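You operate a simulated robot arm through the tools that you are given. There is no shell and no other tool. Be economical: measure what you need, move in short steps, check, and stop when the job is done.

The job below is to be done with a simulated two-armed robot. You get a single attempt, and the scene is never put back.

TASK
Push the lower drawer shut. Put the waste cup on the orange board. Put the beaker in the sink bowl. Open the cupboard door, fetch the bead hopper and stand it on the upper shelf of the bench cupboard and shut the door again. Turn the oven dial to 50 C. Put the blue nozzle from the top of the test bench on the top of the light booth. Turn the bath dial to 35 C. Turn the green dial to 4. Do these in any order. Set down upright: waste cup, beaker, bead hopper, nozzle.

Only the result counts: the job must be done as asked and must still hold three seconds after the hand-in. Knocking over, shifting, dropping, spilling or breaking anything else fails it.

THE ROBOT
Two 7-joint arms with two-finger parallel grippers on one trunk, on a base that drives. Base frame: it is fixed to the floor where the robot stands at the start and does not move with it; the origin is under the middle of the robot, x ahead of it, y to its left, z up; the surface under the hand at the start is at about z = 85. Lengths are in cm, angles in degrees, forces in N, time in s.
The left shoulder is at the start at [5, 17.7, 112.9], the right one opposite. With the tool pointing down near the work surface each hand reaches from about 22 to 70 cm from the robot's upright axis, wherever it stands, measured 20 degrees to its own side. Places, roughly: bath dial [-340, -200, 100]; bead hopper [-50, -100, 100]; beaker (6x6x7 cm) [-40, -90, 90]; cupboard door [-130, -90, 50]; green dial [-630, -300, 90]; lower drawer [50, -20, 50]; nozzle [-225, -125, 100]; orange board (6x10x2 cm) [-240, -140, 50]; oven dial [-200, -140, 110]; sink bowl inside [260, 0, 70]; top of the light booth [-410, -220, 140]; upper shelf of the bench cupboard [-120, -120, 40]; waste cup [-25, -75, 75]. Payload 3.43 kg a hand.
Tool frame (each hand has its own): the origin (TCP) lies between the finger pads and is the grasp point; the fingertips stand 3.4 cm ahead of it; z points along the fingers, y is the line along which they close. Largest opening 12.8 cm; finger width 2.4, thickness 1.2; the body of the gripper, 4.8 by 13 cm, starts 9.6 cm behind the TCP.
Orientation is that of the tool frame in the base frame, as a unit quaternion [x, y, z, w]. With the fingers straight down and closing along the base's y, the tool's x points along the base's -x, its y along +y and its z along -z.

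THE INTERFACE
- The arms move only by the tool step_arm. It takes "left_moves", "right_moves" or both (then of equal length, played together; a hand with none holds still); each is a list of rows, each a list of 3 entries, a list of its own where there are three numbers: the turn, a rotation vector about the tool's x, y, z in units of 6 degrees (1.0 is 6 degrees), then the shift along the tool's x, y, z in units of 25 mm (1.0 is 25 mm), then the closure, from 0 (fully open) to 1 (shut). In form: [[[rx, ry, rz], [dx, dy, dz], claw], ...]. A call has 1 to 10 rows; each row shifts and turns the commanded pose from where the row before left it, along the tool's axes as they then stand. A call with a number of a shift or a turn outside -1 to 1 is refused whole. Rows are played at 5 a second. More than 5 cm and 8.6 degrees between two rows, or a gripper value outside its range, and nothing of the call is played. Where a pose cannot be reached the arm comes as near as it can. A force on the tool above 40 N (or 10 N above the force at the start of the call, whichever is more), or a blocked arm, ends the call early, and 0.2 s more pass. Each finger travels about 10.8 cm/s and halts on what it meets, pressing with about 41 N; the grip force reading is that of the motor and also rises with nothing between the fingers. The clock runs only during rows and for 0.2 s after the last one: add rows that do not move to give the fingers time. It gives the time, the measured TCP pose, the force on the tool (base axes), the opening and the grip force at its end, in the units of the frame above (readings bear some noise), with the torque about the TCP (base axes, N m) and any sound that the robot's microphone picked up.
- Cameras (640 x 400 px; columns grow to the right, rows downward): "scene" is now at [12.71, -6.08, 127.63]; the picture's right is [-0.73, -0.68, 0.00], its down [-0.47, 0.51, -0.72] and it looks along [0.49, -0.53, -0.69] (base axes); focal length 214 px, centre (320, 200). "left" rides on the left gripper at [7.6, 1.1, -16] in its tool frame; the picture's right is [-0.15, 0.99, 0.00], its down [-0.88, -0.13, -0.46] and it looks along [-0.45, -0.07, 0.89] (tool axes); focal length 234 px, centre (320, 200). "right" rides on the right gripper at [7.6, -1.1, -16] in its tool frame; the picture's right is [0.15, 0.99, 0.00], its down [-0.88, 0.13, -0.46] and it looks along [-0.45, 0.07, 0.89] (tool axes); focal length 234 px, centre (320, 200). There is no depth. A picture from a camera that has moved, and an enlarged one, comes with that camera's place and axes in the base frame and with its lens.
- get_image(camera): a new picture of that camera. It takes no simulated time.
- lift_body(by): slides the trunk up (or, below 0, down) by that many cm; the arms and the scene camera ride with it, the base frame stays. It gives what a move gives, with no picture.
- base_move(legs): drives the robot by 1 to 6 legs, each [ahead, turn to the left] in cm and degrees, along the robot's own axes; the way and the turn of a leg run together, so that a leg with both is an arc; at most 150 cm and 180 degrees a leg. The arms and the cameras ride along, it lands a little off, and it stops where it bumps. It gives what a move gives.
- turn_head(pan, tilt): turns the head with the scene camera to pan (to the left, within 80 degrees either way) and tilt (down, from -29 to 69), counted from straight ahead of the robot. It gives what a move gives.
- enlarge(camera, box): a new picture of the part [left, top, right, bottom] of that camera's present view, enlarged. It takes no simulated time.
- hand_in(): hands the job in; it is judged then, once.

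Go step by step. Nothing tells you exact positions but the pictures and the camera data: compare them with the known pose of the tool, close in by small moves and look again before you grip or let go. The budget is 207 turns and 202 pictures, counting those below and the enlarged ones. Unless the task says otherwise, let go and move clear before handing in, and close with one line.

The tools are called by a JSON object that holds its "op" and its "data". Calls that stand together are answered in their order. step_arm: Moves the arms, as the interface text tells. Its arguments: {"type":"object","properties":{"left_moves":{"type":"array","items":{"type":"array"}},"right_moves":{"type":"array","items":{"type":"array"}}},"required":[]} The other tools are called the same way: lift_body (by) slides the trunk up or down; base_move (legs) drives the base; turn_head (pan, tilt) turns the head that bears the scene camera; get_image (camera) takes a picture; enlarge (camera, box) takes an enlarged picture of a part of a camera's view; hand_in () hands the job in.

At the start:

```text
time: 0.0
left_tcp_pos: [43.89, -3.32, 110.68]
left_orientation: [0.0, 1.0, -0.001, 0.0]
left_ft_force: [-0.2, 0.0, 0.0]
left_wrist_torque: [0.01, 0.04, -0.03]
left_gripper_width: 12.82
left_grasp_force: 0.0
right_tcp_pos: [24.91, -36.24, 118.69]
right_orientation: [0.001, 1.0, 0.0, 0.0]
right_ft_force: [0.2, -0.4, -0.7]
right_wrist_torque: [0.0, -0.02, -0.02]
right_gripper_width: 12.82
right_grasp_force: 0.1
trunk travel left (down, up): [-30.0, 10.1]
robot x, y, heading: [-0.04, -0.15, -0.2]
head pan, tilt: [-47.1, 43.6]
```

scene: 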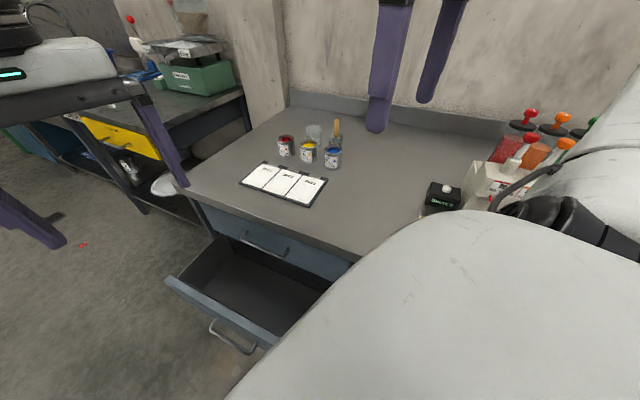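
right: 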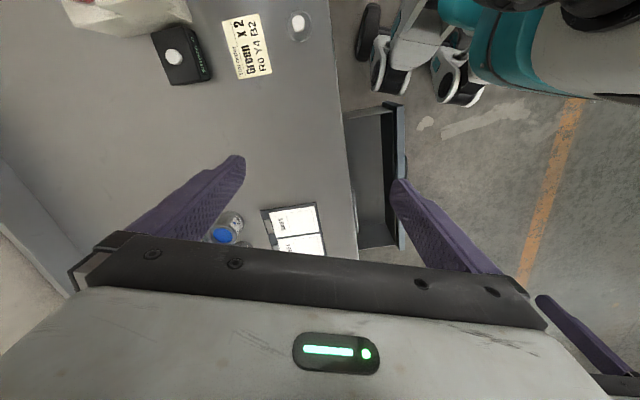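
left: 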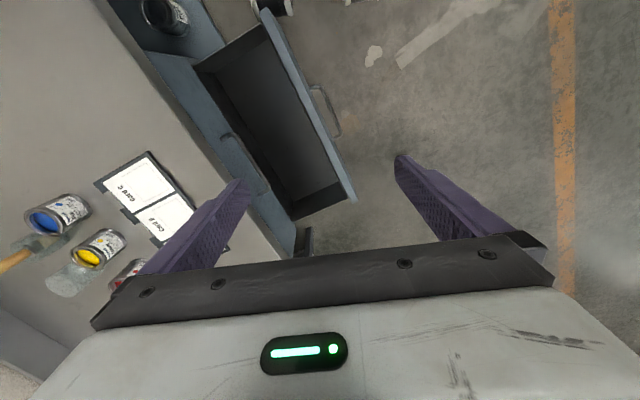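

The open lower drawer is ahead on the right, with the bench along a wall at negative y. I'll look around with the head first.

{"op": "turn_head", "data": {"pan": -80, "tilt": 30}}

{"op": "get_image", "data": {"camera": "scene"}}

{"op": "turn_head", "data": {"pan": -20, "tilt": 20}}

{"op": "get_image", "data": {"camera": "scene"}}

```text
time: 1.0
left_tcp_pos: [43.99, -3.29, 110.77]
left_orientation: [-0.001, 1.0, 0.001, 0.0]
left_ft_force: [0.7, 0.4, 0.3]
left_wrist_torque: [0.0, -0.03, -0.01]
left_gripper_width: 12.83
left_grasp_force: 0.1
right_tcp_pos: [24.91, -36.31, 118.77]
right_orientation: [0.0, 1.0, 0.001, 0.0]
right_ft_force: [0.2, 0.7, 0.2]
right_wrist_torque: [0.02, -0.02, 0.02]
right_gripper_width: 12.83
right_grasp_force: 0.1
trunk travel left (down, up): [-30.0, 10.1]
robot x, y, heading: [-0.2, -0.04, 0.1]
head pan, tilt: [-80.0, 30.0]
```

```text
198 pictures are left
camera scene: at [8.68, -8.95, 129.69], right [-0.98, -0.17, 0.0], down [-0.09, 0.49, -0.87], along [0.15, -0.85, -0.5], focal length 214 px, centre (320, 200)
```

scene: 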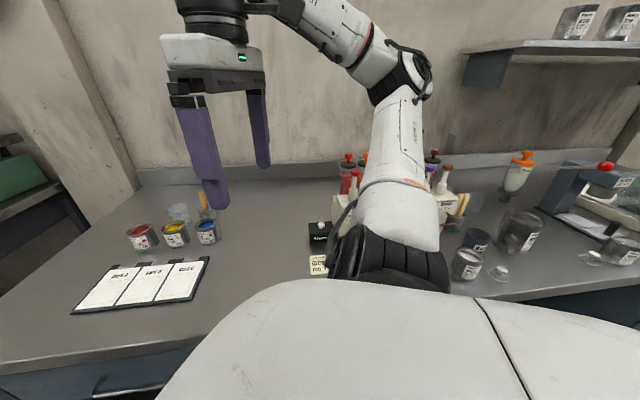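

```text
time: 2.3
left_tcp_pos: [43.97, -3.5, 110.59]
left_orientation: [-0.001, 1.0, 0.0, 0.0]
left_ft_force: [0.2, -0.1, 1.1]
left_wrist_torque: [0.0, -0.01, 0.01]
left_gripper_width: 12.8
left_grasp_force: 0.0
right_tcp_pos: [24.78, -36.32, 118.75]
right_orientation: [0.0, 1.0, -0.001, -0.001]
right_ft_force: [0.0, 0.0, -0.2]
right_wrist_torque: [0.0, 0.01, -0.03]
right_gripper_width: 12.78
right_grasp_force: 0.1
trunk travel left (down, up): [-30.0, 10.1]
robot x, y, heading: [-0.13, -0.42, -0.0]
head pan, tilt: [-20.0, 20.0]
```

```text
197 pictures are left
camera scene: at [15.85, -3.23, 131.29], right [-0.34, -0.94, 0.0], down [-0.32, 0.12, -0.94], along [0.88, -0.32, -0.34], focal length 214 px, centre (320, 200)
```

scene: 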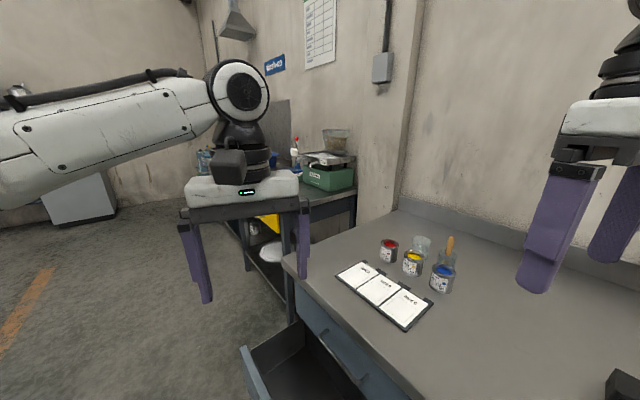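

The bench row looks turned about 17 degrees from the base x axis, and the drawer handle is near (42,-2,57). I'll take the left hand out to +y, close it, and tilt its fingers toward the bench.

{"op": "step_arm", "data": {"left_moves": [[[0, 0, 0], [0, 1, 0], 0.3], [[0, 0, 0], [0, 1, 0], 0.6], [[0, 0, 0], [0, 1, 0], 1], [[0, 0, 0], [0, 1, 0], 1], [[0, 0, 0], [0, 1, 0], 1], [[0, 0, 0], [0, 1, 0], 1], [[0, 0, 0], [0, 1, 0], 1], [[0, 0, -1], [0, 0, 0], 1], [[0, 0, -1], [0, 0, 0], 1], [[0, 0, -1], [0, 0, 0], 1]]}}

{"op": "step_arm", "data": {"left_moves": [[[1, 0, 0], [0, 0, 0], 1], [[1, 0, 0], [0, 0, 0], 1], [[1, 0, 0], [0, 0, 0], 1], [[1, 0, 0], [0, 0, 0], 1], [[1, 0, 0], [0, 0, 0], 1], [[1, 0, 0], [0, 0, 0], 1], [[1, 0, 0], [0, 0, 0], 1], [[1, 0, 0], [0, 0, 0], 1], [[1, 0, 0], [0, 0, 0], 1], [[0, 0, 0], [0, 0, 0], 1]]}}

{"op": "lift_body", "data": {"by": -28}}

{"op": "get_image", "data": {"camera": "left"}}

{"op": "turn_head", "data": {"pan": -20, "tilt": 55}}

{"op": "get_image", "data": {"camera": "scene"}}

```text
time: 4.5
left_tcp_pos: [43.81, 14.1, 110.71]
left_orientation: [-0.159, 0.987, 0.0, 0.0]
left_ft_force: [-0.2, 0.5, 0.4]
left_wrist_torque: [0.0, 0.0, -0.01]
left_gripper_width: 0.03
left_grasp_force: 32.9
right_tcp_pos: [24.83, -36.33, 118.8]
right_orientation: [0.001, 1.0, 0.0, 0.0]
right_ft_force: [-0.4, -0.3, 0.1]
right_wrist_torque: [0.0, 0.01, -0.01]
right_gripper_width: 12.79
right_grasp_force: 0.1
trunk travel left (down, up): [-30.0, 10.1]
robot x, y, heading: [-0.01, -0.21, 0.2]
head pan, tilt: [-20.0, 20.0]
```

```text
time: 6.7
left_tcp_pos: [43.8, 14.23, 110.73]
left_orientation: [-0.14, 0.88, -0.449, 0.072]
left_ft_force: [0.1, -0.4, -0.3]
left_wrist_torque: [-0.01, -0.01, 0.01]
left_gripper_width: 0.0
left_grasp_force: 33.2
right_tcp_pos: [24.89, -36.22, 118.87]
right_orientation: [-0.001, 1.0, 0.0, -0.001]
right_ft_force: [0.5, 0.1, -1.2]
right_wrist_torque: [-0.01, 0.02, 0.01]
right_gripper_width: 12.79
right_grasp_force: 0.1
trunk travel left (down, up): [-30.0, 10.1]
robot x, y, heading: [-0.12, 0.08, 0.1]
head pan, tilt: [-20.0, 20.0]
```

```text
time: 9.5
left_tcp_pos: [43.95, 14.11, 82.64]
left_orientation: [-0.14, 0.88, -0.448, 0.071]
left_ft_force: [0.1, 0.0, -0.2]
left_wrist_torque: [-0.01, -0.01, 0.02]
left_gripper_width: 0.01
left_grasp_force: 32.9
right_tcp_pos: [24.72, -36.32, 90.75]
right_orientation: [0.0, 1.0, -0.001, 0.0]
right_ft_force: [-0.3, 0.3, 0.1]
right_wrist_torque: [-0.02, 0.0, 0.0]
right_gripper_width: 12.79
right_grasp_force: 0.0
trunk travel left (down, up): [-2.0, 38.1]
robot x, y, heading: [0.07, 0.02, 0.2]
head pan, tilt: [-20.0, 20.0]
```

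```text
196 pictures are left
camera left: at [32.51, 24.69, 91.07], right [-0.04, 0.6, -0.8], down [0.75, 0.55, 0.37], along [0.66, -0.58, -0.47], focal length 234 px, centre (320, 200)
```

left: 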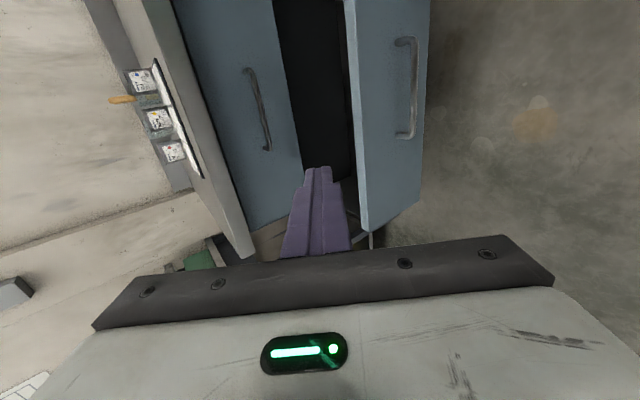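

```text
time: 10.5
left_tcp_pos: [44.03, 14.25, 82.71]
left_orientation: [-0.141, 0.88, -0.448, 0.071]
left_ft_force: [0.3, 0.7, 0.0]
left_wrist_torque: [0.01, -0.02, -0.01]
left_gripper_width: 0.0
left_grasp_force: 32.8
right_tcp_pos: [24.77, -36.29, 90.89]
right_orientation: [0.0, 1.0, 0.001, 0.0]
right_ft_force: [0.3, -0.2, 0.9]
right_wrist_torque: [0.0, 0.04, 0.0]
right_gripper_width: 12.81
right_grasp_force: 0.0
trunk travel left (down, up): [-2.0, 38.1]
robot x, y, heading: [0.05, -0.18, -0.1]
head pan, tilt: [-20.0, 55.0]
```

```text
195 pictures are left
camera scene: at [13.88, -2.5, 98.09], right [-0.34, -0.94, 0.0], down [-0.77, 0.28, -0.57], along [0.54, -0.2, -0.82], focal length 214 px, centre (320, 200)
```

scene: 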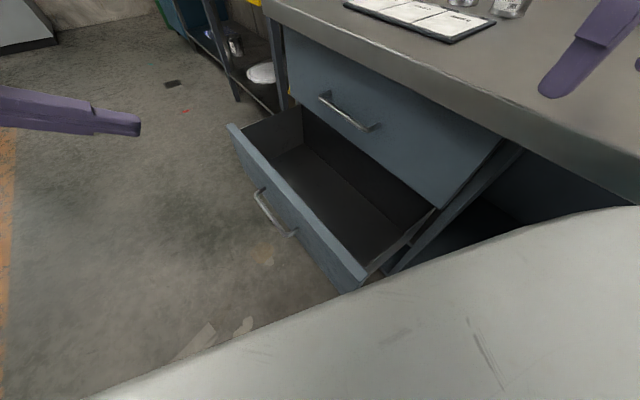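

The drawer front has its top edge at z≈61 and centre (45.7,-5), with normal (0.316,-0.949) and about 22 cm to travel. I'll bring the fingertip in front of it, just above the handle.

{"op": "step_arm", "data": {"left_moves": [[[0, 0, 0], [0.19, 0.533, 0.982], 1], [[0, 0, 0], [0.19, 0.533, 0.982], 1], [[0, 0, 0], [0.19, 0.533, 0.982], 1], [[0, 0, 0], [0.19, 0.533, 0.982], 1], [[0, 0, 0], [0.19, 0.533, 0.982], 1], [[0, 0, 0], [0.19, 0.533, 0.982], 1], [[0, 0, 0], [0.19, 0.533, 0.982], 1], [[0, 0, 0], [0.19, 0.533, 0.982], 1], [[0, 0, 0], [0.19, 0.533, 0.982], 1]], "right_moves": [[[0, 0, 0], [0, 0, -1], 0], [[0, 0, 0], [0, 0, -1], 0], [[0, 0, 0], [0, 0, -1], 0], [[0, 0, 0], [0, 0, -1], 0], [[0, 0, 0], [0, 0, -1], 0], [[0, 0, 0], [0, 0, -1], 0], [[0, 0, 0], [0, 0, -1], 0], [[0, 0, 0], [0, 0, 0], 0], [[0, 0, 0], [0, 0, 0], 0]]}}

{"op": "get_image", "data": {"camera": "scene"}}

{"op": "get_image", "data": {"camera": "left"}}

```text
time: 12.5
left_tcp_pos: [43.25, 2.49, 59.95]
left_orientation: [-0.14, 0.88, -0.448, 0.072]
left_ft_force: [-0.3, -0.7, 0.0]
left_wrist_torque: [-0.01, 0.0, -0.02]
left_gripper_width: 0.0
left_grasp_force: 33.3
right_tcp_pos: [26.2, -35.79, 101.51]
right_orientation: [0.001, 1.0, -0.001, 0.001]
right_ft_force: [-0.3, -0.5, -0.7]
right_wrist_torque: [0.0, -0.02, 0.02]
right_gripper_width: 12.83
right_grasp_force: 0.0
right hand out of reach, approached as far as the arm can: row 5, 6, 7
trunk travel left (down, up): [-2.0, 38.1]
robot x, y, heading: [0.13, -0.26, -0.0]
head pan, tilt: [-20.0, 55.0]
```

```text
194 pictures are left
camera scene: at [13.87, -2.51, 98.09], right [-0.34, -0.94, 0.0], down [-0.77, 0.28, -0.57], along [0.54, -0.2, -0.82], focal length 214 px, centre (320, 200)
```

scene: 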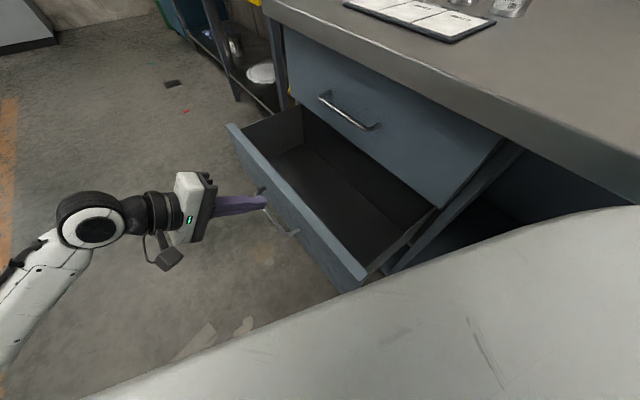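

```text
193 pictures are left
camera left: at [31.8, 12.99, 68.36], right [-0.04, 0.6, -0.8], down [0.75, 0.55, 0.37], along [0.67, -0.58, -0.47], focal length 234 px, centre (320, 200)
```

left: 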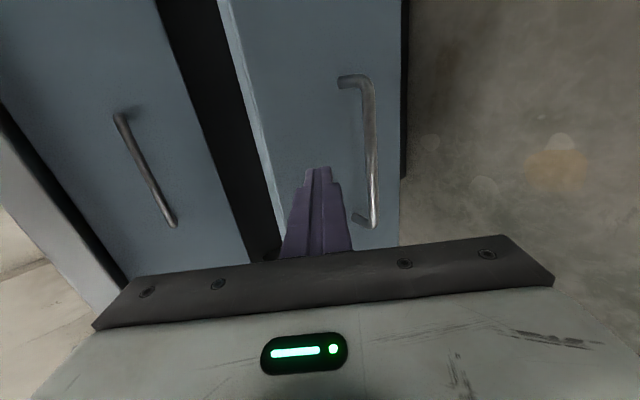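

The fingertips sit between the handle and the top edge, so I push now.

{"op": "step_arm", "data": {"left_moves": [[[0, 0, 0], [0, -0.588, 0.809], 1], [[0, 0, 0], [0, -0.588, 0.809], 1], [[0, 0, 0], [0, -0.588, 0.809], 1], [[0, 0, 0], [0, -0.588, 0.809], 1], [[0, 0, 0], [0, -0.588, 0.809], 1], [[0, 0, 0], [0, -0.588, 0.809], 1], [[0, 0, 0], [0, -0.588, 0.809], 1], [[0, 0, 0], [0, -0.588, 0.809], 1], [[0, 0, 0], [0, -0.588, 0.809], 1], [[0, 0, 0], [0, -0.588, 0.809], 1]]}}

{"op": "get_image", "data": {"camera": "scene"}}

{"op": "get_image", "data": {"camera": "left"}}

```text
time: 14.7
left_tcp_pos: [50.98, -21.36, 60.03]
left_orientation: [-0.141, 0.88, -0.449, 0.071]
left_ft_force: [-0.3, -0.1, -0.2]
left_wrist_torque: [0.02, -0.01, 0.02]
left_gripper_width: 0.01
left_grasp_force: 32.8
right_tcp_pos: [26.29, -35.86, 101.58]
right_orientation: [0.0, 1.0, 0.001, 0.001]
right_ft_force: [0.0, 0.4, 0.5]
right_wrist_torque: [-0.02, 0.03, 0.01]
right_gripper_width: 12.79
right_grasp_force: 0.0
trunk travel left (down, up): [-2.0, 38.1]
robot x, y, heading: [0.41, -0.22, -0.0]
head pan, tilt: [-20.0, 55.0]
```

```text
192 pictures are left
camera scene: at [13.88, -2.51, 98.09], right [-0.34, -0.94, 0.0], down [-0.77, 0.28, -0.57], along [0.54, -0.2, -0.82], focal length 214 px, centre (320, 200)
```

scene: 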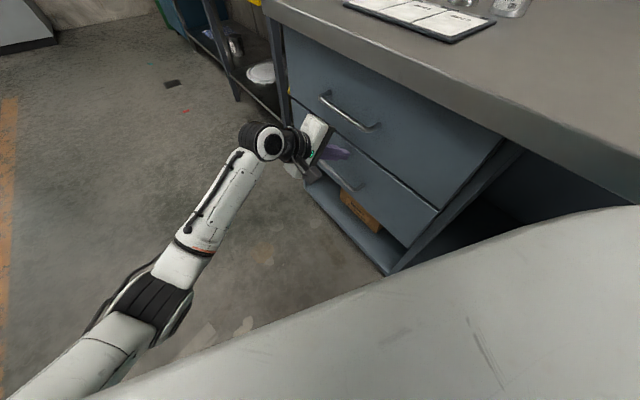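

```text
191 pictures are left
camera left: at [39.52, -10.83, 68.41], right [-0.04, 0.6, -0.8], down [0.75, 0.55, 0.37], along [0.66, -0.58, -0.47], focal length 234 px, centre (320, 200)
```

left: 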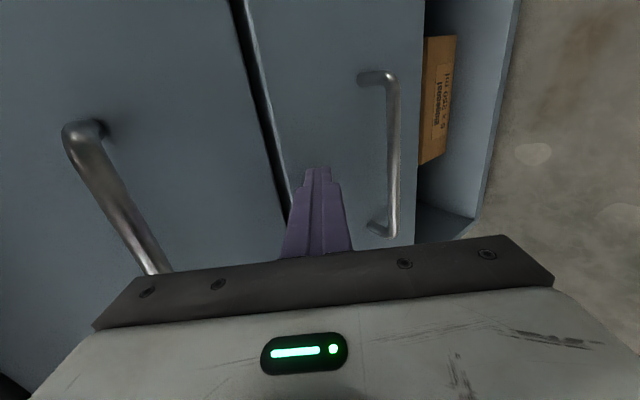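

It is almost or fully shut; I push a little further to feel the stop.

{"op": "step_arm", "data": {"left_moves": [[[0, 0, 0], [0, -0.235, 0.324], 1], [[0, 0, 0], [0, -0.235, 0.324], 1], [[0, 0, 0], [0, -0.235, 0.324], 1], [[0, 0, 0], [0, -0.235, 0.324], 1], [[0, 0, 0], [0, -0.235, 0.324], 1], [[0, 0, 0], [0, -0.235, 0.324], 1]]}}

{"op": "get_image", "data": {"camera": "left"}}

```text
time: 15.2
left_tcp_pos: [51.03, -21.74, 60.15]
left_orientation: [-0.14, 0.881, -0.446, 0.07]
left_ft_force: [-9.6, 12.3, 6.4]
left_wrist_torque: [-0.1, 0.06, -0.18]
left_gripper_width: 0.0
left_grasp_force: 33.2
right_tcp_pos: [26.34, -35.58, 101.54]
right_orientation: [0.0, 1.0, 0.0, 0.001]
right_ft_force: [1.0, 0.1, -0.1]
right_wrist_torque: [0.03, 0.0, -0.03]
right_gripper_width: 12.8
right_grasp_force: 0.1
trunk travel left (down, up): [-2.0, 38.1]
robot x, y, heading: [-0.21, 0.14, -0.2]
head pan, tilt: [-20.0, 55.0]
stopped in row 2 (left hand): the force on the tool passed its limit at 51 N (the readings are from after the stop); the commanded pose is now the measured one
```

```text
190 pictures are left
camera left: at [39.74, -11.29, 68.5], right [-0.04, 0.6, -0.8], down [0.75, 0.55, 0.37], along [0.66, -0.58, -0.47], focal length 234 px, centre (320, 200)
```

left: 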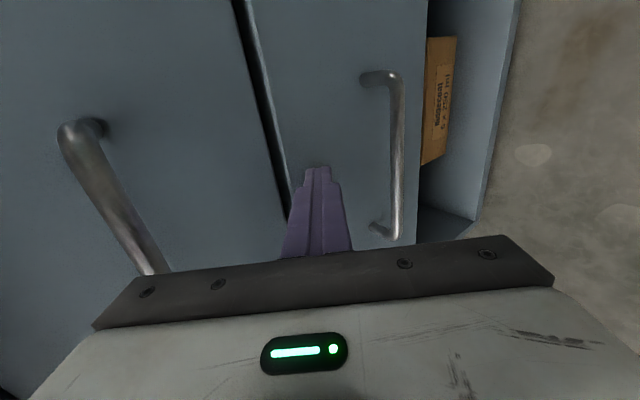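

The drawer is at its stop and flush. I'll retreat, raise the trunk and level the hand.

{"op": "step_arm", "data": {"left_moves": [[[0, 0, 0], [0, 0.588, -0.809], 1], [[0, 0, 0], [0, 0.588, -0.809], 1], [[0, 0, 0], [0, 0.588, -0.809], 1], [[0, 0, 0], [0, 0.588, -0.809], 1], [[0, 0, 0], [0, 0.588, -0.809], 1], [[0, 0, 0], [0, 0.588, -0.809], 1], [[0, 0, 0], [0, 0.588, -0.809], 1], [[0, 0, 0], [0, 0.588, -0.809], 1], [[0, 0, 0], [0, 0.588, -0.809], 1], [[0, 0, 0], [0, 0.588, -0.809], 1]]}}

{"op": "lift_body", "data": {"by": 35}}

{"op": "step_arm", "data": {"left_moves": [[[-1, 0, 0], [0, 0, 0], 1], [[-1, 0, 0], [0, 0, 0], 1], [[-1, 0, 0], [0, 0, 0], 1], [[-1, 0, 0], [0, 0, -0.5], 1], [[-1, 0, 0], [0, 0, -0.5], 1], [[-1, 0, 0], [0, 0, -0.5], 1], [[-1, 0, 0], [0, 0, -0.5], 1], [[-1, 0, 0], [0, 0, -0.5], 1], [[-1, 0, 0], [0, 0, -0.5], 1], [[0, 0, 1], [0, 0, -0.5], 1]]}}

{"op": "turn_head", "data": {"pan": -80, "tilt": 35}}

{"op": "get_image", "data": {"camera": "scene"}}

```text
time: 17.4
left_tcp_pos: [43.37, 1.88, 60.02]
left_orientation: [-0.141, 0.882, -0.445, 0.069]
left_ft_force: [-0.1, -0.1, -0.6]
left_wrist_torque: [-0.01, 0.02, -0.02]
left_gripper_width: 0.0
left_grasp_force: 33.1
right_tcp_pos: [26.39, -35.77, 101.62]
right_orientation: [-0.001, 1.0, 0.0, 0.001]
right_ft_force: [0.0, -0.3, 0.7]
right_wrist_torque: [0.02, 0.01, -0.01]
right_gripper_width: 12.8
right_grasp_force: 0.1
trunk travel left (down, up): [-2.0, 38.1]
robot x, y, heading: [-0.14, -0.08, 0.3]
head pan, tilt: [-20.0, 55.0]
```

```text
time: 20.8
left_tcp_pos: [43.31, 2.0, 94.99]
left_orientation: [-0.142, 0.881, -0.445, 0.07]
left_ft_force: [0.4, 0.8, 0.1]
left_wrist_torque: [0.01, 0.02, 0.0]
left_gripper_width: 0.02
left_grasp_force: 32.8
right_tcp_pos: [26.2, -35.79, 136.51]
right_orientation: [0.0, 1.0, -0.001, 0.001]
right_ft_force: [0.5, -0.6, -0.2]
right_wrist_torque: [0.01, 0.02, 0.0]
right_gripper_width: 12.8
right_grasp_force: 0.1
trunk travel left (down, up): [-37.0, 3.1]
robot x, y, heading: [0.22, 0.27, -0.0]
head pan, tilt: [-20.0, 55.0]
```

```text
time: 23.0
left_tcp_pos: [42.57, 4.38, 103.08]
left_orientation: [-0.104, 0.995, 0.004, -0.003]
left_ft_force: [0.2, -0.1, 0.0]
left_wrist_torque: [-0.02, 0.02, 0.01]
left_gripper_width: 0.01
left_grasp_force: 33.3
right_tcp_pos: [26.29, -35.77, 136.53]
right_orientation: [-0.001, 1.0, 0.0, 0.001]
right_ft_force: [0.0, 0.1, 0.8]
right_wrist_torque: [-0.02, -0.01, 0.04]
right_gripper_width: 12.8
right_grasp_force: 0.0
trunk travel left (down, up): [-37.0, 3.1]
robot x, y, heading: [0.24, -0.25, -0.1]
head pan, tilt: [-20.0, 55.0]
```

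```text
time: 24.3
left_tcp_pos: [42.51, 4.42, 103.1]
left_orientation: [-0.105, 0.994, 0.004, -0.002]
left_ft_force: [-0.1, -0.1, -0.2]
left_wrist_torque: [-0.01, 0.02, 0.01]
left_gripper_width: 0.0
left_grasp_force: 32.7
right_tcp_pos: [26.36, -35.76, 136.56]
right_orientation: [0.0, 1.0, 0.0, 0.0]
right_ft_force: [0.2, 0.4, 0.0]
right_wrist_torque: [0.02, 0.01, 0.01]
right_gripper_width: 12.78
right_grasp_force: 0.0
trunk travel left (down, up): [-37.0, 3.1]
robot x, y, heading: [-0.35, -0.1, -0.0]
head pan, tilt: [-80.0, 35.0]
```

```text
189 pictures are left
camera scene: at [8.63, -8.67, 135.91], right [-0.98, -0.18, 0.0], down [-0.1, 0.56, -0.82], along [0.14, -0.81, -0.57], focal length 214 px, centre (320, 200)
```

scene: 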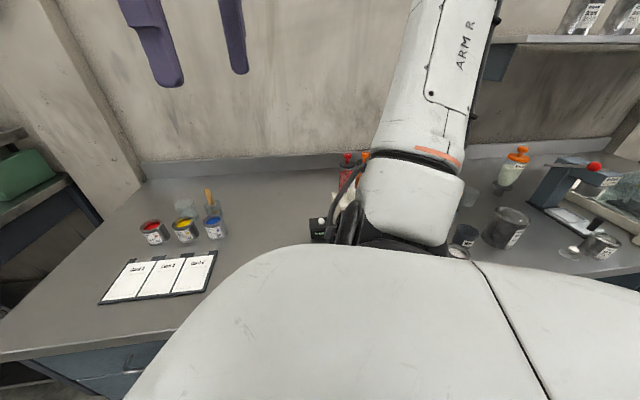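

I'll slide back along the bench and turn to face the wall in front of the beaker, hopper and cup.

{"op": "base_move", "data": {"legs": [[0, 18.4], [-42, 0], [0, -90]]}}

{"op": "turn_head", "data": {"pan": 0, "tilt": 30}}

{"op": "get_image", "data": {"camera": "scene"}}

{"op": "turn_head", "data": {"pan": -50, "tilt": 45}}

{"op": "get_image", "data": {"camera": "scene"}}

```text
time: 31.7
left_tcp_pos: [-22.36, -52.2, 103.15]
left_orientation: [0.495, 0.869, 0.004, 0.0]
left_ft_force: [0.1, 0.0, -0.8]
left_wrist_torque: [-0.01, -0.01, -0.01]
left_gripper_width: 0.01
left_grasp_force: 32.9
right_tcp_pos: [-65.49, -49.67, 136.57]
right_orientation: [0.583, 0.813, 0.0, 0.0]
right_ft_force: [-0.2, -0.6, 0.0]
right_wrist_torque: [0.0, -0.01, -0.01]
right_gripper_width: 12.8
right_grasp_force: 0.1
trunk travel left (down, up): [-37.0, 3.1]
robot x, y, heading: [-40.03, -13.17, -71.2]
head pan, tilt: [-80.0, 35.0]
```

```text
time: 33.2
left_tcp_pos: [-22.37, -52.27, 103.18]
left_orientation: [0.495, 0.869, 0.004, 0.0]
left_ft_force: [0.1, -1.1, 0.4]
left_wrist_torque: [0.02, 0.01, 0.0]
left_gripper_width: 0.0
left_grasp_force: 33.4
right_tcp_pos: [-65.56, -49.64, 136.62]
right_orientation: [0.583, 0.813, 0.0, 0.001]
right_ft_force: [0.4, -0.7, 0.5]
right_wrist_torque: [-0.02, -0.03, -0.01]
right_gripper_width: 12.78
right_grasp_force: 0.0
trunk travel left (down, up): [-37.0, 3.1]
robot x, y, heading: [-40.02, -13.78, -71.2]
head pan, tilt: [0.0, 30.0]
```

```text
188 pictures are left
camera scene: at [-34.86, -28.57, 136.69], right [-0.95, -0.32, 0.0], down [-0.16, 0.47, -0.87], along [0.28, -0.82, -0.5], focal length 214 px, centre (320, 200)
```

scene: 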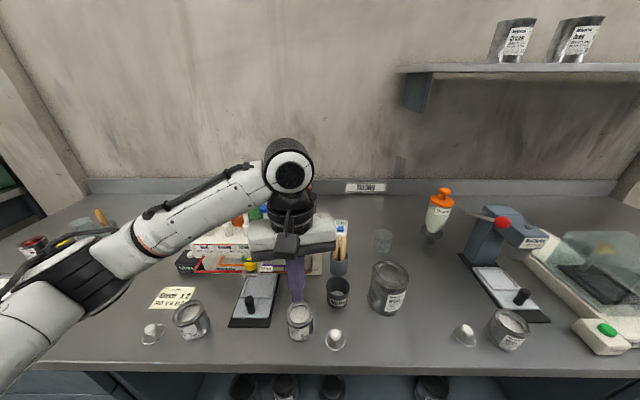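

```text
time: 34.4
left_tcp_pos: [-22.39, -52.26, 103.13]
left_orientation: [0.494, 0.869, 0.004, 0.0]
left_ft_force: [-0.1, 0.0, -0.7]
left_wrist_torque: [0.01, 0.0, -0.01]
left_gripper_width: 0.0
left_grasp_force: 32.8
right_tcp_pos: [-65.54, -49.69, 136.46]
right_orientation: [0.583, 0.813, 0.0, 0.001]
right_ft_force: [-1.0, -0.3, -0.9]
right_wrist_torque: [0.06, -0.01, 0.01]
right_gripper_width: 12.8
right_grasp_force: 0.1
trunk travel left (down, up): [-37.0, 3.1]
robot x, y, heading: [-40.22, -13.41, -71.2]
head pan, tilt: [-50.0, 45.0]
```

```text
187 pictures are left
camera scene: at [-41.97, -26.95, 134.43], right [-0.85, 0.52, 0.0], down [0.37, 0.6, -0.71], along [-0.37, -0.6, -0.71], focal length 214 px, centre (320, 200)
```

scene: 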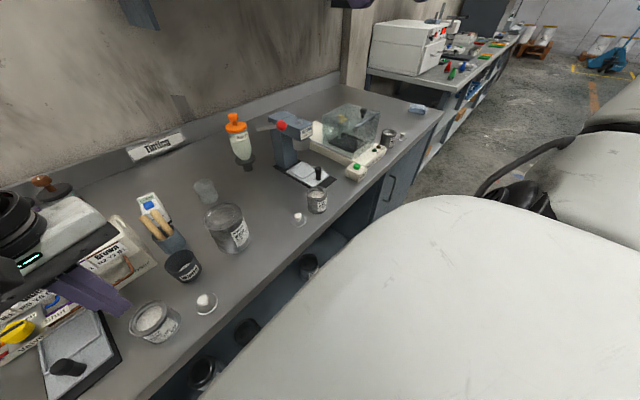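

I see a row of jars, cups and the orange-lidded bottle. I'll enlarge to read the labels.

{"op": "enlarge", "data": {"camera": "scene", "box": [120, 170, 340, 340]}}

{"op": "turn_head", "data": {"pan": 0, "tilt": 30}}

{"op": "enlarge", "data": {"camera": "scene", "box": [260, 180, 560, 370]}}

```text
2.35 times, centred on (230, 255) of scene
camera zoom: at [-41.97, -26.95, 134.43], right [-0.85, 0.52, 0.0], down [0.37, 0.6, -0.71], along [-0.37, -0.6, -0.71], focal length 505 px, centre (532, 71)
```

zoom: 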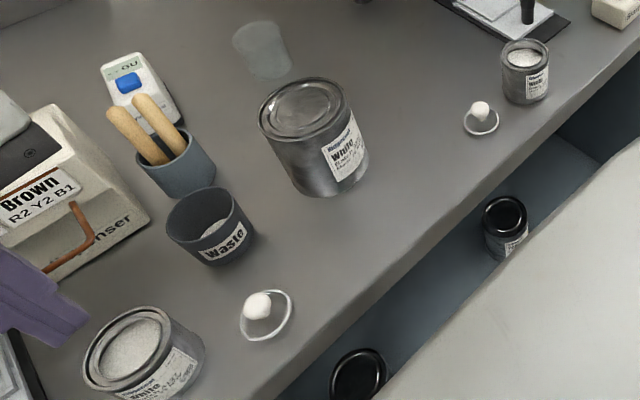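

```text
time: 35.6
left_tcp_pos: [-22.26, -52.25, 103.21]
left_orientation: [0.495, 0.869, 0.003, 0.0]
left_ft_force: [-0.9, 0.2, 0.3]
left_wrist_torque: [0.02, -0.02, -0.01]
left_gripper_width: 0.01
left_grasp_force: 33.8
right_tcp_pos: [-65.58, -49.67, 136.6]
right_orientation: [0.583, 0.812, -0.001, 0.001]
right_ft_force: [-0.1, 0.6, 0.2]
right_wrist_torque: [-0.03, -0.01, 0.01]
right_gripper_width: 12.81
right_grasp_force: 0.1
trunk travel left (down, up): [-37.0, 3.1]
robot x, y, heading: [-40.35, -13.17, -70.9]
head pan, tilt: [0.0, 30.0]
```

```text
2.11 times, centred on (410, 275) of scene
camera zoom: at [-34.86, -28.57, 136.69], right [-0.95, -0.32, 0.0], down [-0.16, 0.47, -0.87], along [0.28, -0.82, -0.5], focal length 452 px, centre (130, 42)
```

zoom: 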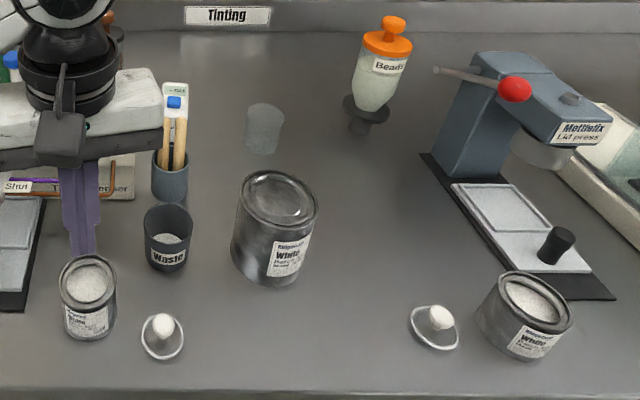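

The beaker is near (-36.5,-88.5), the waste cup near (-27,-65), and the "Beads" hopper near (-53,-97). I'll start with the beaker in the right hand: drive 8 cm closer and lift the left hand back out of the way.

{"op": "base_move", "data": {"legs": [[8, 0]]}}

{"op": "step_arm", "data": {"left_moves": [[[0, 0, 0], [0.7, 0.5, -1], 1], [[0, 0, 0], [0.7, 0.5, -1], 1], [[0, 0, 0], [0.7, 0.5, -1], 1], [[0, 0, 0], [0.7, 0.5, -1], 1], [[0, 0, 0], [0.7, 0.5, -1], 1], [[0, 0, 0], [0.7, 0.5, -1], 1]]}}

{"op": "get_image", "data": {"camera": "scene"}}

{"op": "get_image", "data": {"camera": "right"}}

```text
time: 36.7
left_tcp_pos: [-19.81, -59.88, 103.04]
left_orientation: [0.495, 0.869, 0.004, 0.0]
left_ft_force: [-1.1, -0.4, -0.8]
left_wrist_torque: [0.03, 0.01, 0.0]
left_gripper_width: 0.03
left_grasp_force: 33.2
right_tcp_pos: [-63.17, -57.43, 136.5]
right_orientation: [0.583, 0.812, 0.0, 0.001]
right_ft_force: [-1.1, -0.3, -0.2]
right_wrist_torque: [0.01, 0.03, -0.02]
right_gripper_width: 12.78
right_grasp_force: 0.0
trunk travel left (down, up): [-37.0, 3.1]
robot x, y, heading: [-37.62, -21.08, -71.3]
head pan, tilt: [0.0, 30.0]
```

```text
time: 38.1
left_tcp_pos: [-18.67, -47.08, 118.28]
left_orientation: [0.495, 0.869, 0.004, 0.001]
left_ft_force: [0.3, -0.3, 0.2]
left_wrist_torque: [0.0, -0.04, -0.02]
left_gripper_width: 0.01
left_grasp_force: 33.4
right_tcp_pos: [-62.99, -57.3, 136.65]
right_orientation: [0.584, 0.812, -0.001, 0.002]
right_ft_force: [0.4, 0.2, -0.7]
right_wrist_torque: [0.0, 0.02, 0.01]
right_gripper_width: 12.83
right_grasp_force: 0.1
trunk travel left (down, up): [-37.0, 3.1]
robot x, y, heading: [-37.32, -21.0, -71.1]
head pan, tilt: [0.0, 30.0]
```

```text
184 pictures are left
camera scene: at [-32.34, -36.05, 136.7], right [-0.95, -0.32, 0.0], down [-0.16, 0.47, -0.87], along [0.28, -0.82, -0.5], focal length 214 px, centre (320, 200)
```

scene: 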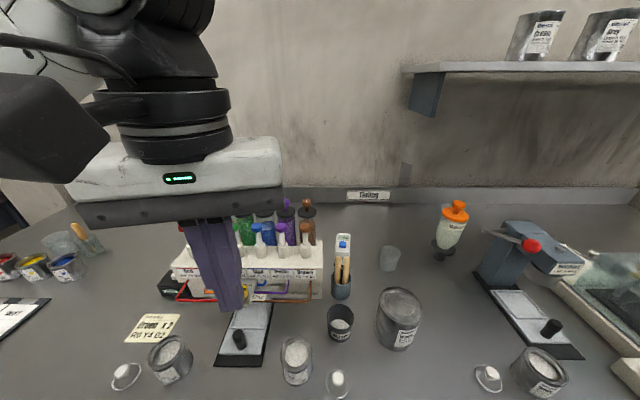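

```text
183 pictures are left
camera right: at [-66.54, -50.31, 152.4], right [0.89, 0.45, 0.0], down [0.4, -0.79, 0.46], along [0.21, -0.41, -0.89], focal length 234 px, centre (320, 200)
```

right: 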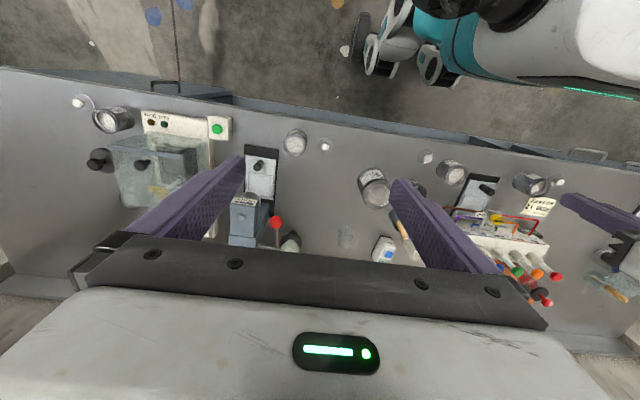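

I estimate the beaker at (-37,-88.6). The right hand goes over it at height, and I check from its own camera.

{"op": "step_arm", "data": {"right_moves": [[[0, 0, 0], [-1, 0.59, 0.5], 0], [[0, 0, 0], [-1, 0.59, 0.5], 0], [[0, 0, 0], [-1, 0.59, 0.5], 0], [[0, 0, 0], [-1, 0.59, 0.5], 0], [[0, 0, 0], [-1, 0.59, 0.5], 0], [[0, 0, 0], [-1, 0.59, 0.5], 0], [[0, 0, 0], [-1, 0.59, 0.5], 0], [[0, 0, 0], [-1, 0.59, 0.5], 0], [[0, 0, 0], [-1, 0.59, 0.5], 0], [[0, 0, 0], [-1, 0.59, 0.5], 0]]}}

{"op": "step_arm", "data": {"right_moves": [[[0, 0, 0], [-1, 0, 0.9], 0], [[0, 0, 0], [-1, 0, 0.9], 0], [[0, 0, 0], [-1, 0, 0.9], 0], [[0, 0, 0], [-1, 0, 0.9], 0], [[0, 0, 0], [-1, 0, 0.9], 0], [[0, 0, 0], [0, 0, 0.9], 0]]}}

{"op": "get_image", "data": {"camera": "right"}}

{"op": "get_image", "data": {"camera": "scene"}}

```text
time: 40.3
left_tcp_pos: [-18.61, -47.07, 118.28]
left_orientation: [0.495, 0.869, 0.004, 0.0]
left_ft_force: [0.0, -0.1, 0.6]
left_wrist_torque: [-0.01, 0.04, -0.01]
left_gripper_width: 0.0
left_grasp_force: 32.9
right_tcp_pos: [-43.25, -75.18, 123.02]
right_orientation: [0.584, 0.812, -0.001, 0.002]
right_ft_force: [0.0, -0.8, -0.3]
right_wrist_torque: [-0.01, 0.02, 0.02]
right_gripper_width: 12.81
right_grasp_force: 0.1
right hand out of reach, approached as far as the arm can: row 9, 10
trunk travel left (down, up): [-37.0, 3.1]
robot x, y, heading: [-37.38, -20.73, -71.3]
head pan, tilt: [0.0, 30.0]
```

```text
time: 41.7
left_tcp_pos: [-18.72, -47.1, 118.31]
left_orientation: [0.495, 0.869, 0.004, 0.001]
left_ft_force: [-1.0, 0.2, 1.2]
left_wrist_torque: [-0.01, -0.01, 0.03]
left_gripper_width: 0.0
left_grasp_force: 32.5
right_tcp_pos: [-44.13, -82.31, 110.34]
right_orientation: [0.584, 0.812, -0.002, 0.001]
right_ft_force: [-0.1, 0.5, -0.7]
right_wrist_torque: [-0.02, 0.0, 0.0]
right_gripper_width: 12.78
right_grasp_force: 0.0
right hand out of reach, approached as far as the arm can: row 1, 2, 3, 4, 5
trunk travel left (down, up): [-37.0, 3.1]
robot x, y, heading: [-37.32, -21.11, -71.6]
head pan, tilt: [0.0, 30.0]
```

```text
182 pictures are left
camera right: at [-47.57, -75.46, 126.18], right [0.89, 0.45, 0.0], down [0.4, -0.79, 0.46], along [0.21, -0.41, -0.89], focal length 234 px, centre (320, 200)
```

right: 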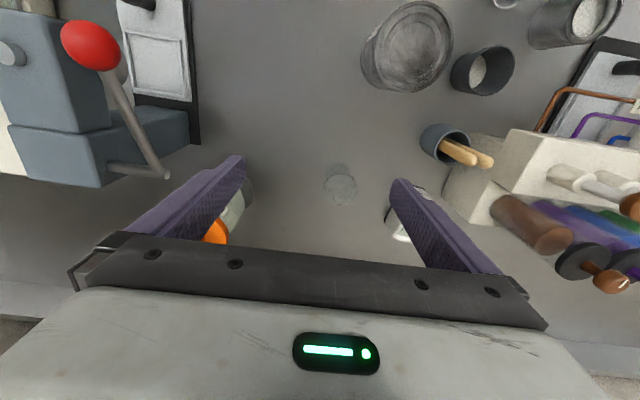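

```text
181 pictures are left
camera scene: at [-32.32, -36.11, 136.69], right [-0.95, -0.32, 0.0], down [-0.16, 0.47, -0.87], along [0.28, -0.82, -0.5], focal length 214 px, centre (320, 200)
```

scene: 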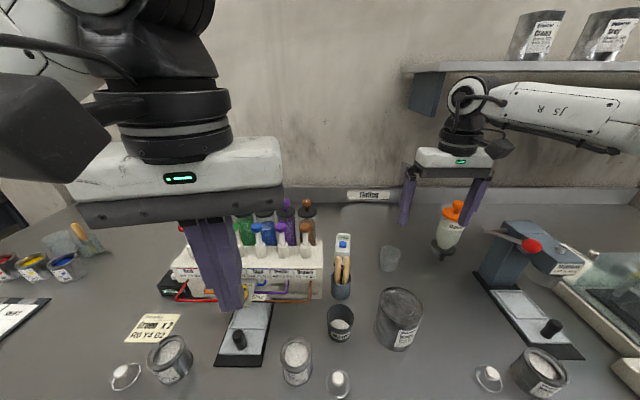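

The right finger is near the hopper, so I shift left first, then lower the trunk so the reach improves.

{"op": "step_arm", "data": {"right_moves": [[[0, 0, 0], [0.2, 0.65, 0], 0], [[0, 0, 0], [0.2, 0.65, 0], 0], [[0, 0, 0], [0.2, 0.65, 0], 0]]}}

{"op": "lift_body", "data": {"by": -8}}

{"op": "get_image", "data": {"camera": "right"}}

```text
time: 42.5
left_tcp_pos: [-18.59, -47.15, 118.28]
left_orientation: [0.495, 0.869, 0.004, 0.0]
left_ft_force: [-0.1, 0.2, -0.2]
left_wrist_torque: [0.03, 0.01, 0.04]
left_gripper_width: 0.0
left_grasp_force: 33.3
right_tcp_pos: [-40.67, -78.76, 110.15]
right_orientation: [0.583, 0.813, -0.001, 0.003]
right_ft_force: [-0.6, 0.5, 0.0]
right_wrist_torque: [0.01, -0.01, -0.01]
right_gripper_width: 12.81
right_grasp_force: 0.1
right hand out of reach, approached as far as the arm can: row 2, 3
trunk travel left (down, up): [-37.0, 3.1]
robot x, y, heading: [-37.81, -20.92, -71.2]
head pan, tilt: [0.0, 30.0]
```

```text
time: 43.6
left_tcp_pos: [-18.63, -47.14, 110.25]
left_orientation: [0.495, 0.869, 0.004, 0.0]
left_ft_force: [-0.6, 0.7, 0.0]
left_wrist_torque: [-0.01, -0.01, -0.02]
left_gripper_width: 0.0
left_grasp_force: 33.0
right_tcp_pos: [-40.54, -78.81, 102.19]
right_orientation: [0.583, 0.812, 0.0, 0.003]
right_ft_force: [0.0, 0.3, 0.8]
right_wrist_torque: [0.04, -0.01, -0.01]
right_gripper_width: 12.79
right_grasp_force: 0.1
trunk travel left (down, up): [-29.0, 11.1]
robot x, y, heading: [-37.44, -21.11, -71.2]
head pan, tilt: [0.0, 30.0]
```

```text
180 pictures are left
camera right: at [-44.2, -71.82, 118.02], right [0.89, 0.45, 0.0], down [0.4, -0.79, 0.46], along [0.21, -0.41, -0.89], focal length 234 px, centre (320, 200)
```

right: 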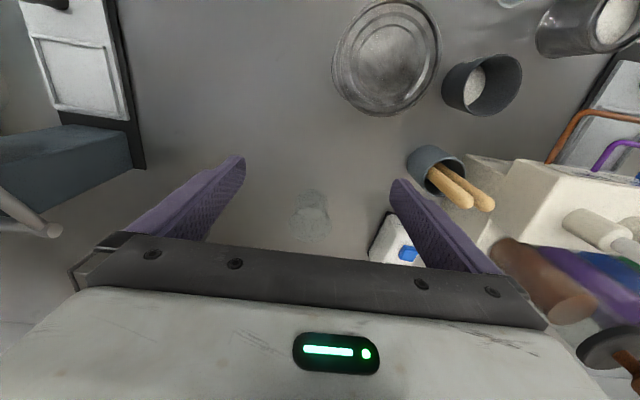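

The beaker is straight ahead of the hand at (-37,-88.5). I narrow the jaws and move forward and down around it.

{"op": "step_arm", "data": {"right_moves": [[[0, 0, 0], [-0.6, 0.02, 0.9], 0.25], [[0, 0, 0], [-0.7, 0.02, 0.9], 0.25], [[0, 0, 0], [-0.7, 0.02, 0.9], 0.25], [[0, 0, 0], [-0.7, 0.02, 0.7], 0.25], [[0, 0, 0], [-0.7, 0.02, 0.6], 0.25], [[0, 0, 0], [-0.7, 0.02, 0.3], 0.25]]}}

{"op": "get_image", "data": {"camera": "right"}}

{"op": "get_image", "data": {"camera": "scene"}}

```text
time: 45.0
left_tcp_pos: [-18.76, -47.1, 110.35]
left_orientation: [0.495, 0.869, 0.004, 0.001]
left_ft_force: [0.2, -0.4, -0.5]
left_wrist_torque: [0.0, -0.02, -0.02]
left_gripper_width: 0.01
left_grasp_force: 33.5
right_tcp_pos: [-43.76, -82.37, 92.57]
right_orientation: [0.584, 0.812, -0.001, 0.003]
right_ft_force: [0.4, 0.2, 0.3]
right_wrist_torque: [0.03, 0.0, -0.01]
right_gripper_width: 9.62
right_grasp_force: 0.1
right hand out of reach, approached as far as the arm can: row 1, 2, 3, 4, 5, 6
trunk travel left (down, up): [-29.0, 11.1]
robot x, y, heading: [-37.37, -21.04, -71.3]
head pan, tilt: [0.0, 30.0]
```

```text
179 pictures are left
camera right: at [-47.36, -75.36, 108.44], right [0.89, 0.45, 0.0], down [0.4, -0.79, 0.46], along [0.21, -0.41, -0.89], focal length 234 px, centre (320, 200)
```

right: 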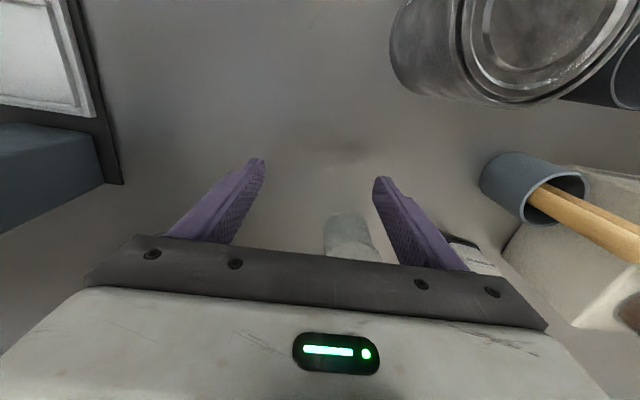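

```text
178 pictures are left
camera scene: at [-32.31, -36.11, 128.69], right [-0.95, -0.32, 0.0], down [-0.16, 0.47, -0.87], along [0.28, -0.82, -0.5], focal length 214 px, centre (320, 200)
```

scene: 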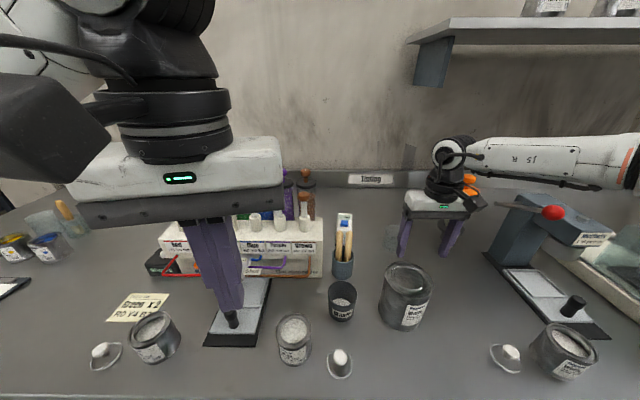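

Straight down, the reach ends about 6 cm short. I'll tilt the fingers 30 degrees forward while shifting left, which extends the reach.

{"op": "step_arm", "data": {"right_moves": [[[0, -1, 0], [0, 0.36, 0], 0.25], [[0, -1, 0], [0, 0.36, 0], 0.25], [[0, -1, 0], [0, 0.36, 0], 0.25], [[0, -1, 0], [0, 0.36, 0], 0.25], [[0, -1, 0], [0, 0.36, 0], 0.25]]}}

{"op": "get_image", "data": {"camera": "right"}}

{"op": "get_image", "data": {"camera": "scene"}}

```text
time: 46.2
left_tcp_pos: [-18.65, -47.13, 110.28]
left_orientation: [0.495, 0.869, 0.004, 0.0]
left_ft_force: [-0.5, 0.5, 0.1]
left_wrist_torque: [-0.02, 0.0, 0.04]
left_gripper_width: 0.0
left_grasp_force: 32.8
right_tcp_pos: [-39.62, -80.73, 92.64]
right_orientation: [0.563, 0.784, -0.152, 0.214]
right_ft_force: [0.3, -0.1, -0.2]
right_wrist_torque: [0.02, -0.03, -0.02]
right_gripper_width: 9.61
right_grasp_force: 0.1
trunk travel left (down, up): [-29.0, 11.1]
robot x, y, heading: [-37.43, -20.96, -71.5]
head pan, tilt: [0.0, 30.0]
```

```text
177 pictures are left
camera right: at [-45.35, -67.2, 102.49], right [0.9, 0.44, -0.07], down [0.29, -0.46, 0.84], along [0.33, -0.77, -0.54], focal length 234 px, centre (320, 200)
```

right: 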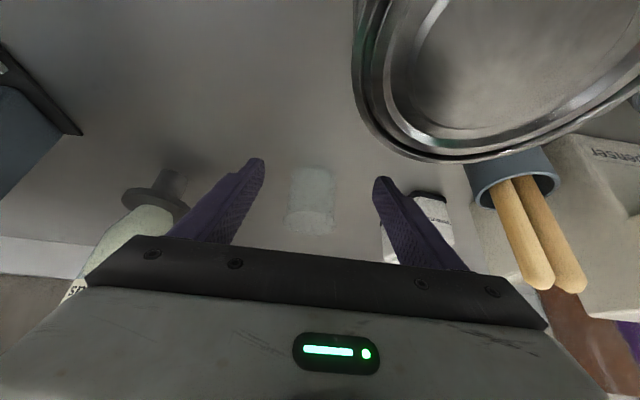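

```text
176 pictures are left
camera scene: at [-32.32, -36.1, 128.69], right [-0.95, -0.32, 0.0], down [-0.16, 0.47, -0.87], along [0.28, -0.82, -0.5], focal length 214 px, centre (320, 200)
```

scene: 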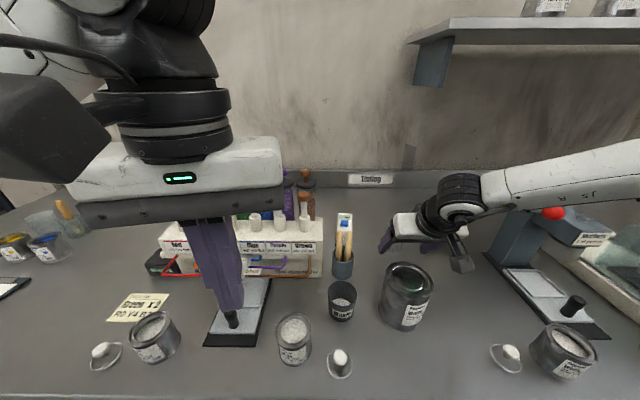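

Now the beaker sits centred between the tilted fingers. I advance 8 cm and slightly down.

{"op": "step_arm", "data": {"right_moves": [[[0, 0, 0], [-0.57, 0, 0.65], 0.25], [[0, 0, 0], [-0.57, 0, 0.65], 0.25], [[0, 0, 0], [-0.57, 0, 0.65], 0.25], [[0, 0, 0], [-0.57, 0, 0.65], 0.25]]}}

{"op": "get_image", "data": {"camera": "right"}}

{"op": "enlarge", "data": {"camera": "scene", "box": [320, 160, 520, 300]}}

```text
time: 47.2
left_tcp_pos: [-18.68, -47.13, 110.37]
left_orientation: [0.495, 0.869, 0.003, 0.0]
left_ft_force: [0.5, 0.0, 0.9]
left_wrist_torque: [-0.02, -0.03, 0.01]
left_gripper_width: 0.01
left_grasp_force: 33.1
right_tcp_pos: [-37.75, -87.96, 90.35]
right_orientation: [0.563, 0.783, -0.152, 0.215]
right_ft_force: [-0.2, -0.9, -0.1]
right_wrist_torque: [-0.02, -0.03, 0.03]
right_gripper_width: 9.58
right_grasp_force: 0.1
right hand out of reach, approached as far as the arm can: row 4
trunk travel left (down, up): [-29.0, 11.1]
robot x, y, heading: [-37.67, -20.84, -71.5]
head pan, tilt: [0.0, 30.0]
```

```text
175 pictures are left
camera right: at [-43.6, -74.4, 100.07], right [0.9, 0.44, -0.07], down [0.29, -0.46, 0.84], along [0.33, -0.77, -0.54], focal length 234 px, centre (320, 200)
```

right: 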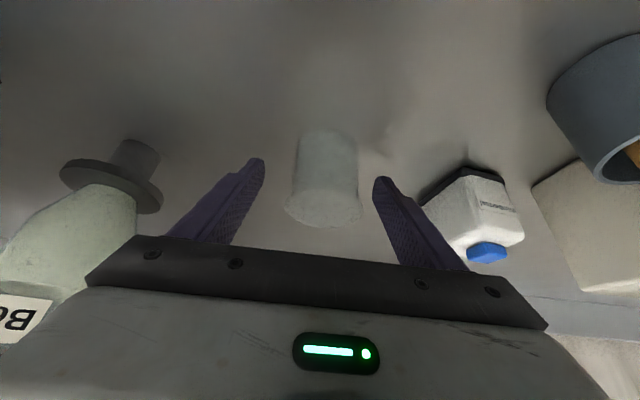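

```text
2.86 times, centred on (420, 230) of scene
camera zoom: at [-32.33, -36.1, 128.69], right [-0.95, -0.32, 0.0], down [-0.16, 0.47, -0.87], along [0.28, -0.82, -0.5], focal length 613 px, centre (34, 114)
```

zoom: 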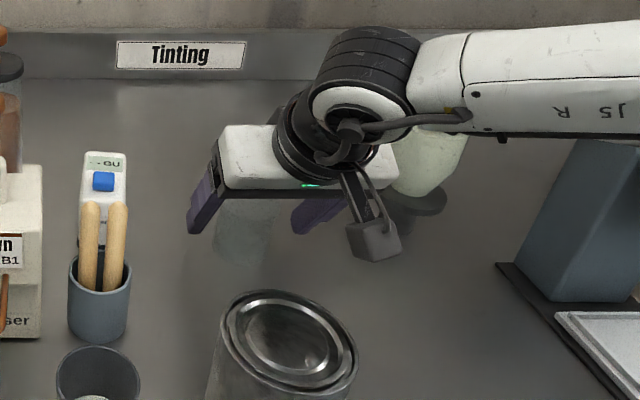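

The pads straddle the beaker. I close the grip.

{"op": "step_arm", "data": {"right_moves": [[[0, 0, 0], [0, 0, 0], 0.4], [[0, 0, 0], [0, 0, 0], 0.6], [[0, 0, 0], [0, 0, 0], 0.7], [[0, 0, 0], [0, 0, 0], 0.8], [[0, 0, 0], [0, 0, 0], 0.8]]}}

{"op": "get_image", "data": {"camera": "right"}}

```text
time: 48.4
left_tcp_pos: [-18.6, -47.1, 110.35]
left_orientation: [0.496, 0.868, 0.004, 0.001]
left_ft_force: [-0.4, 0.7, 0.5]
left_wrist_torque: [-0.02, 0.03, 0.02]
left_gripper_width: 0.02
left_grasp_force: 33.2
right_tcp_pos: [-37.82, -87.91, 90.03]
right_orientation: [0.564, 0.783, -0.151, 0.213]
right_ft_force: [0.8, 0.4, 0.9]
right_wrist_torque: [-0.02, 0.0, -0.02]
right_gripper_width: 5.75
right_grasp_force: 41.0
trunk travel left (down, up): [-29.0, 11.1]
robot x, y, heading: [-37.74, -20.91, -71.5]
head pan, tilt: [0.0, 30.0]
```

```text
173 pictures are left
camera right: at [-43.6, -74.39, 100.05], right [0.9, 0.44, -0.07], down [0.29, -0.46, 0.84], along [0.33, -0.77, -0.54], focal length 234 px, centre (320, 200)
```

right: 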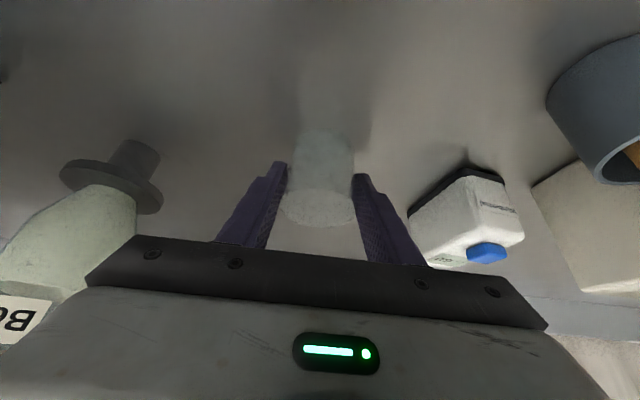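

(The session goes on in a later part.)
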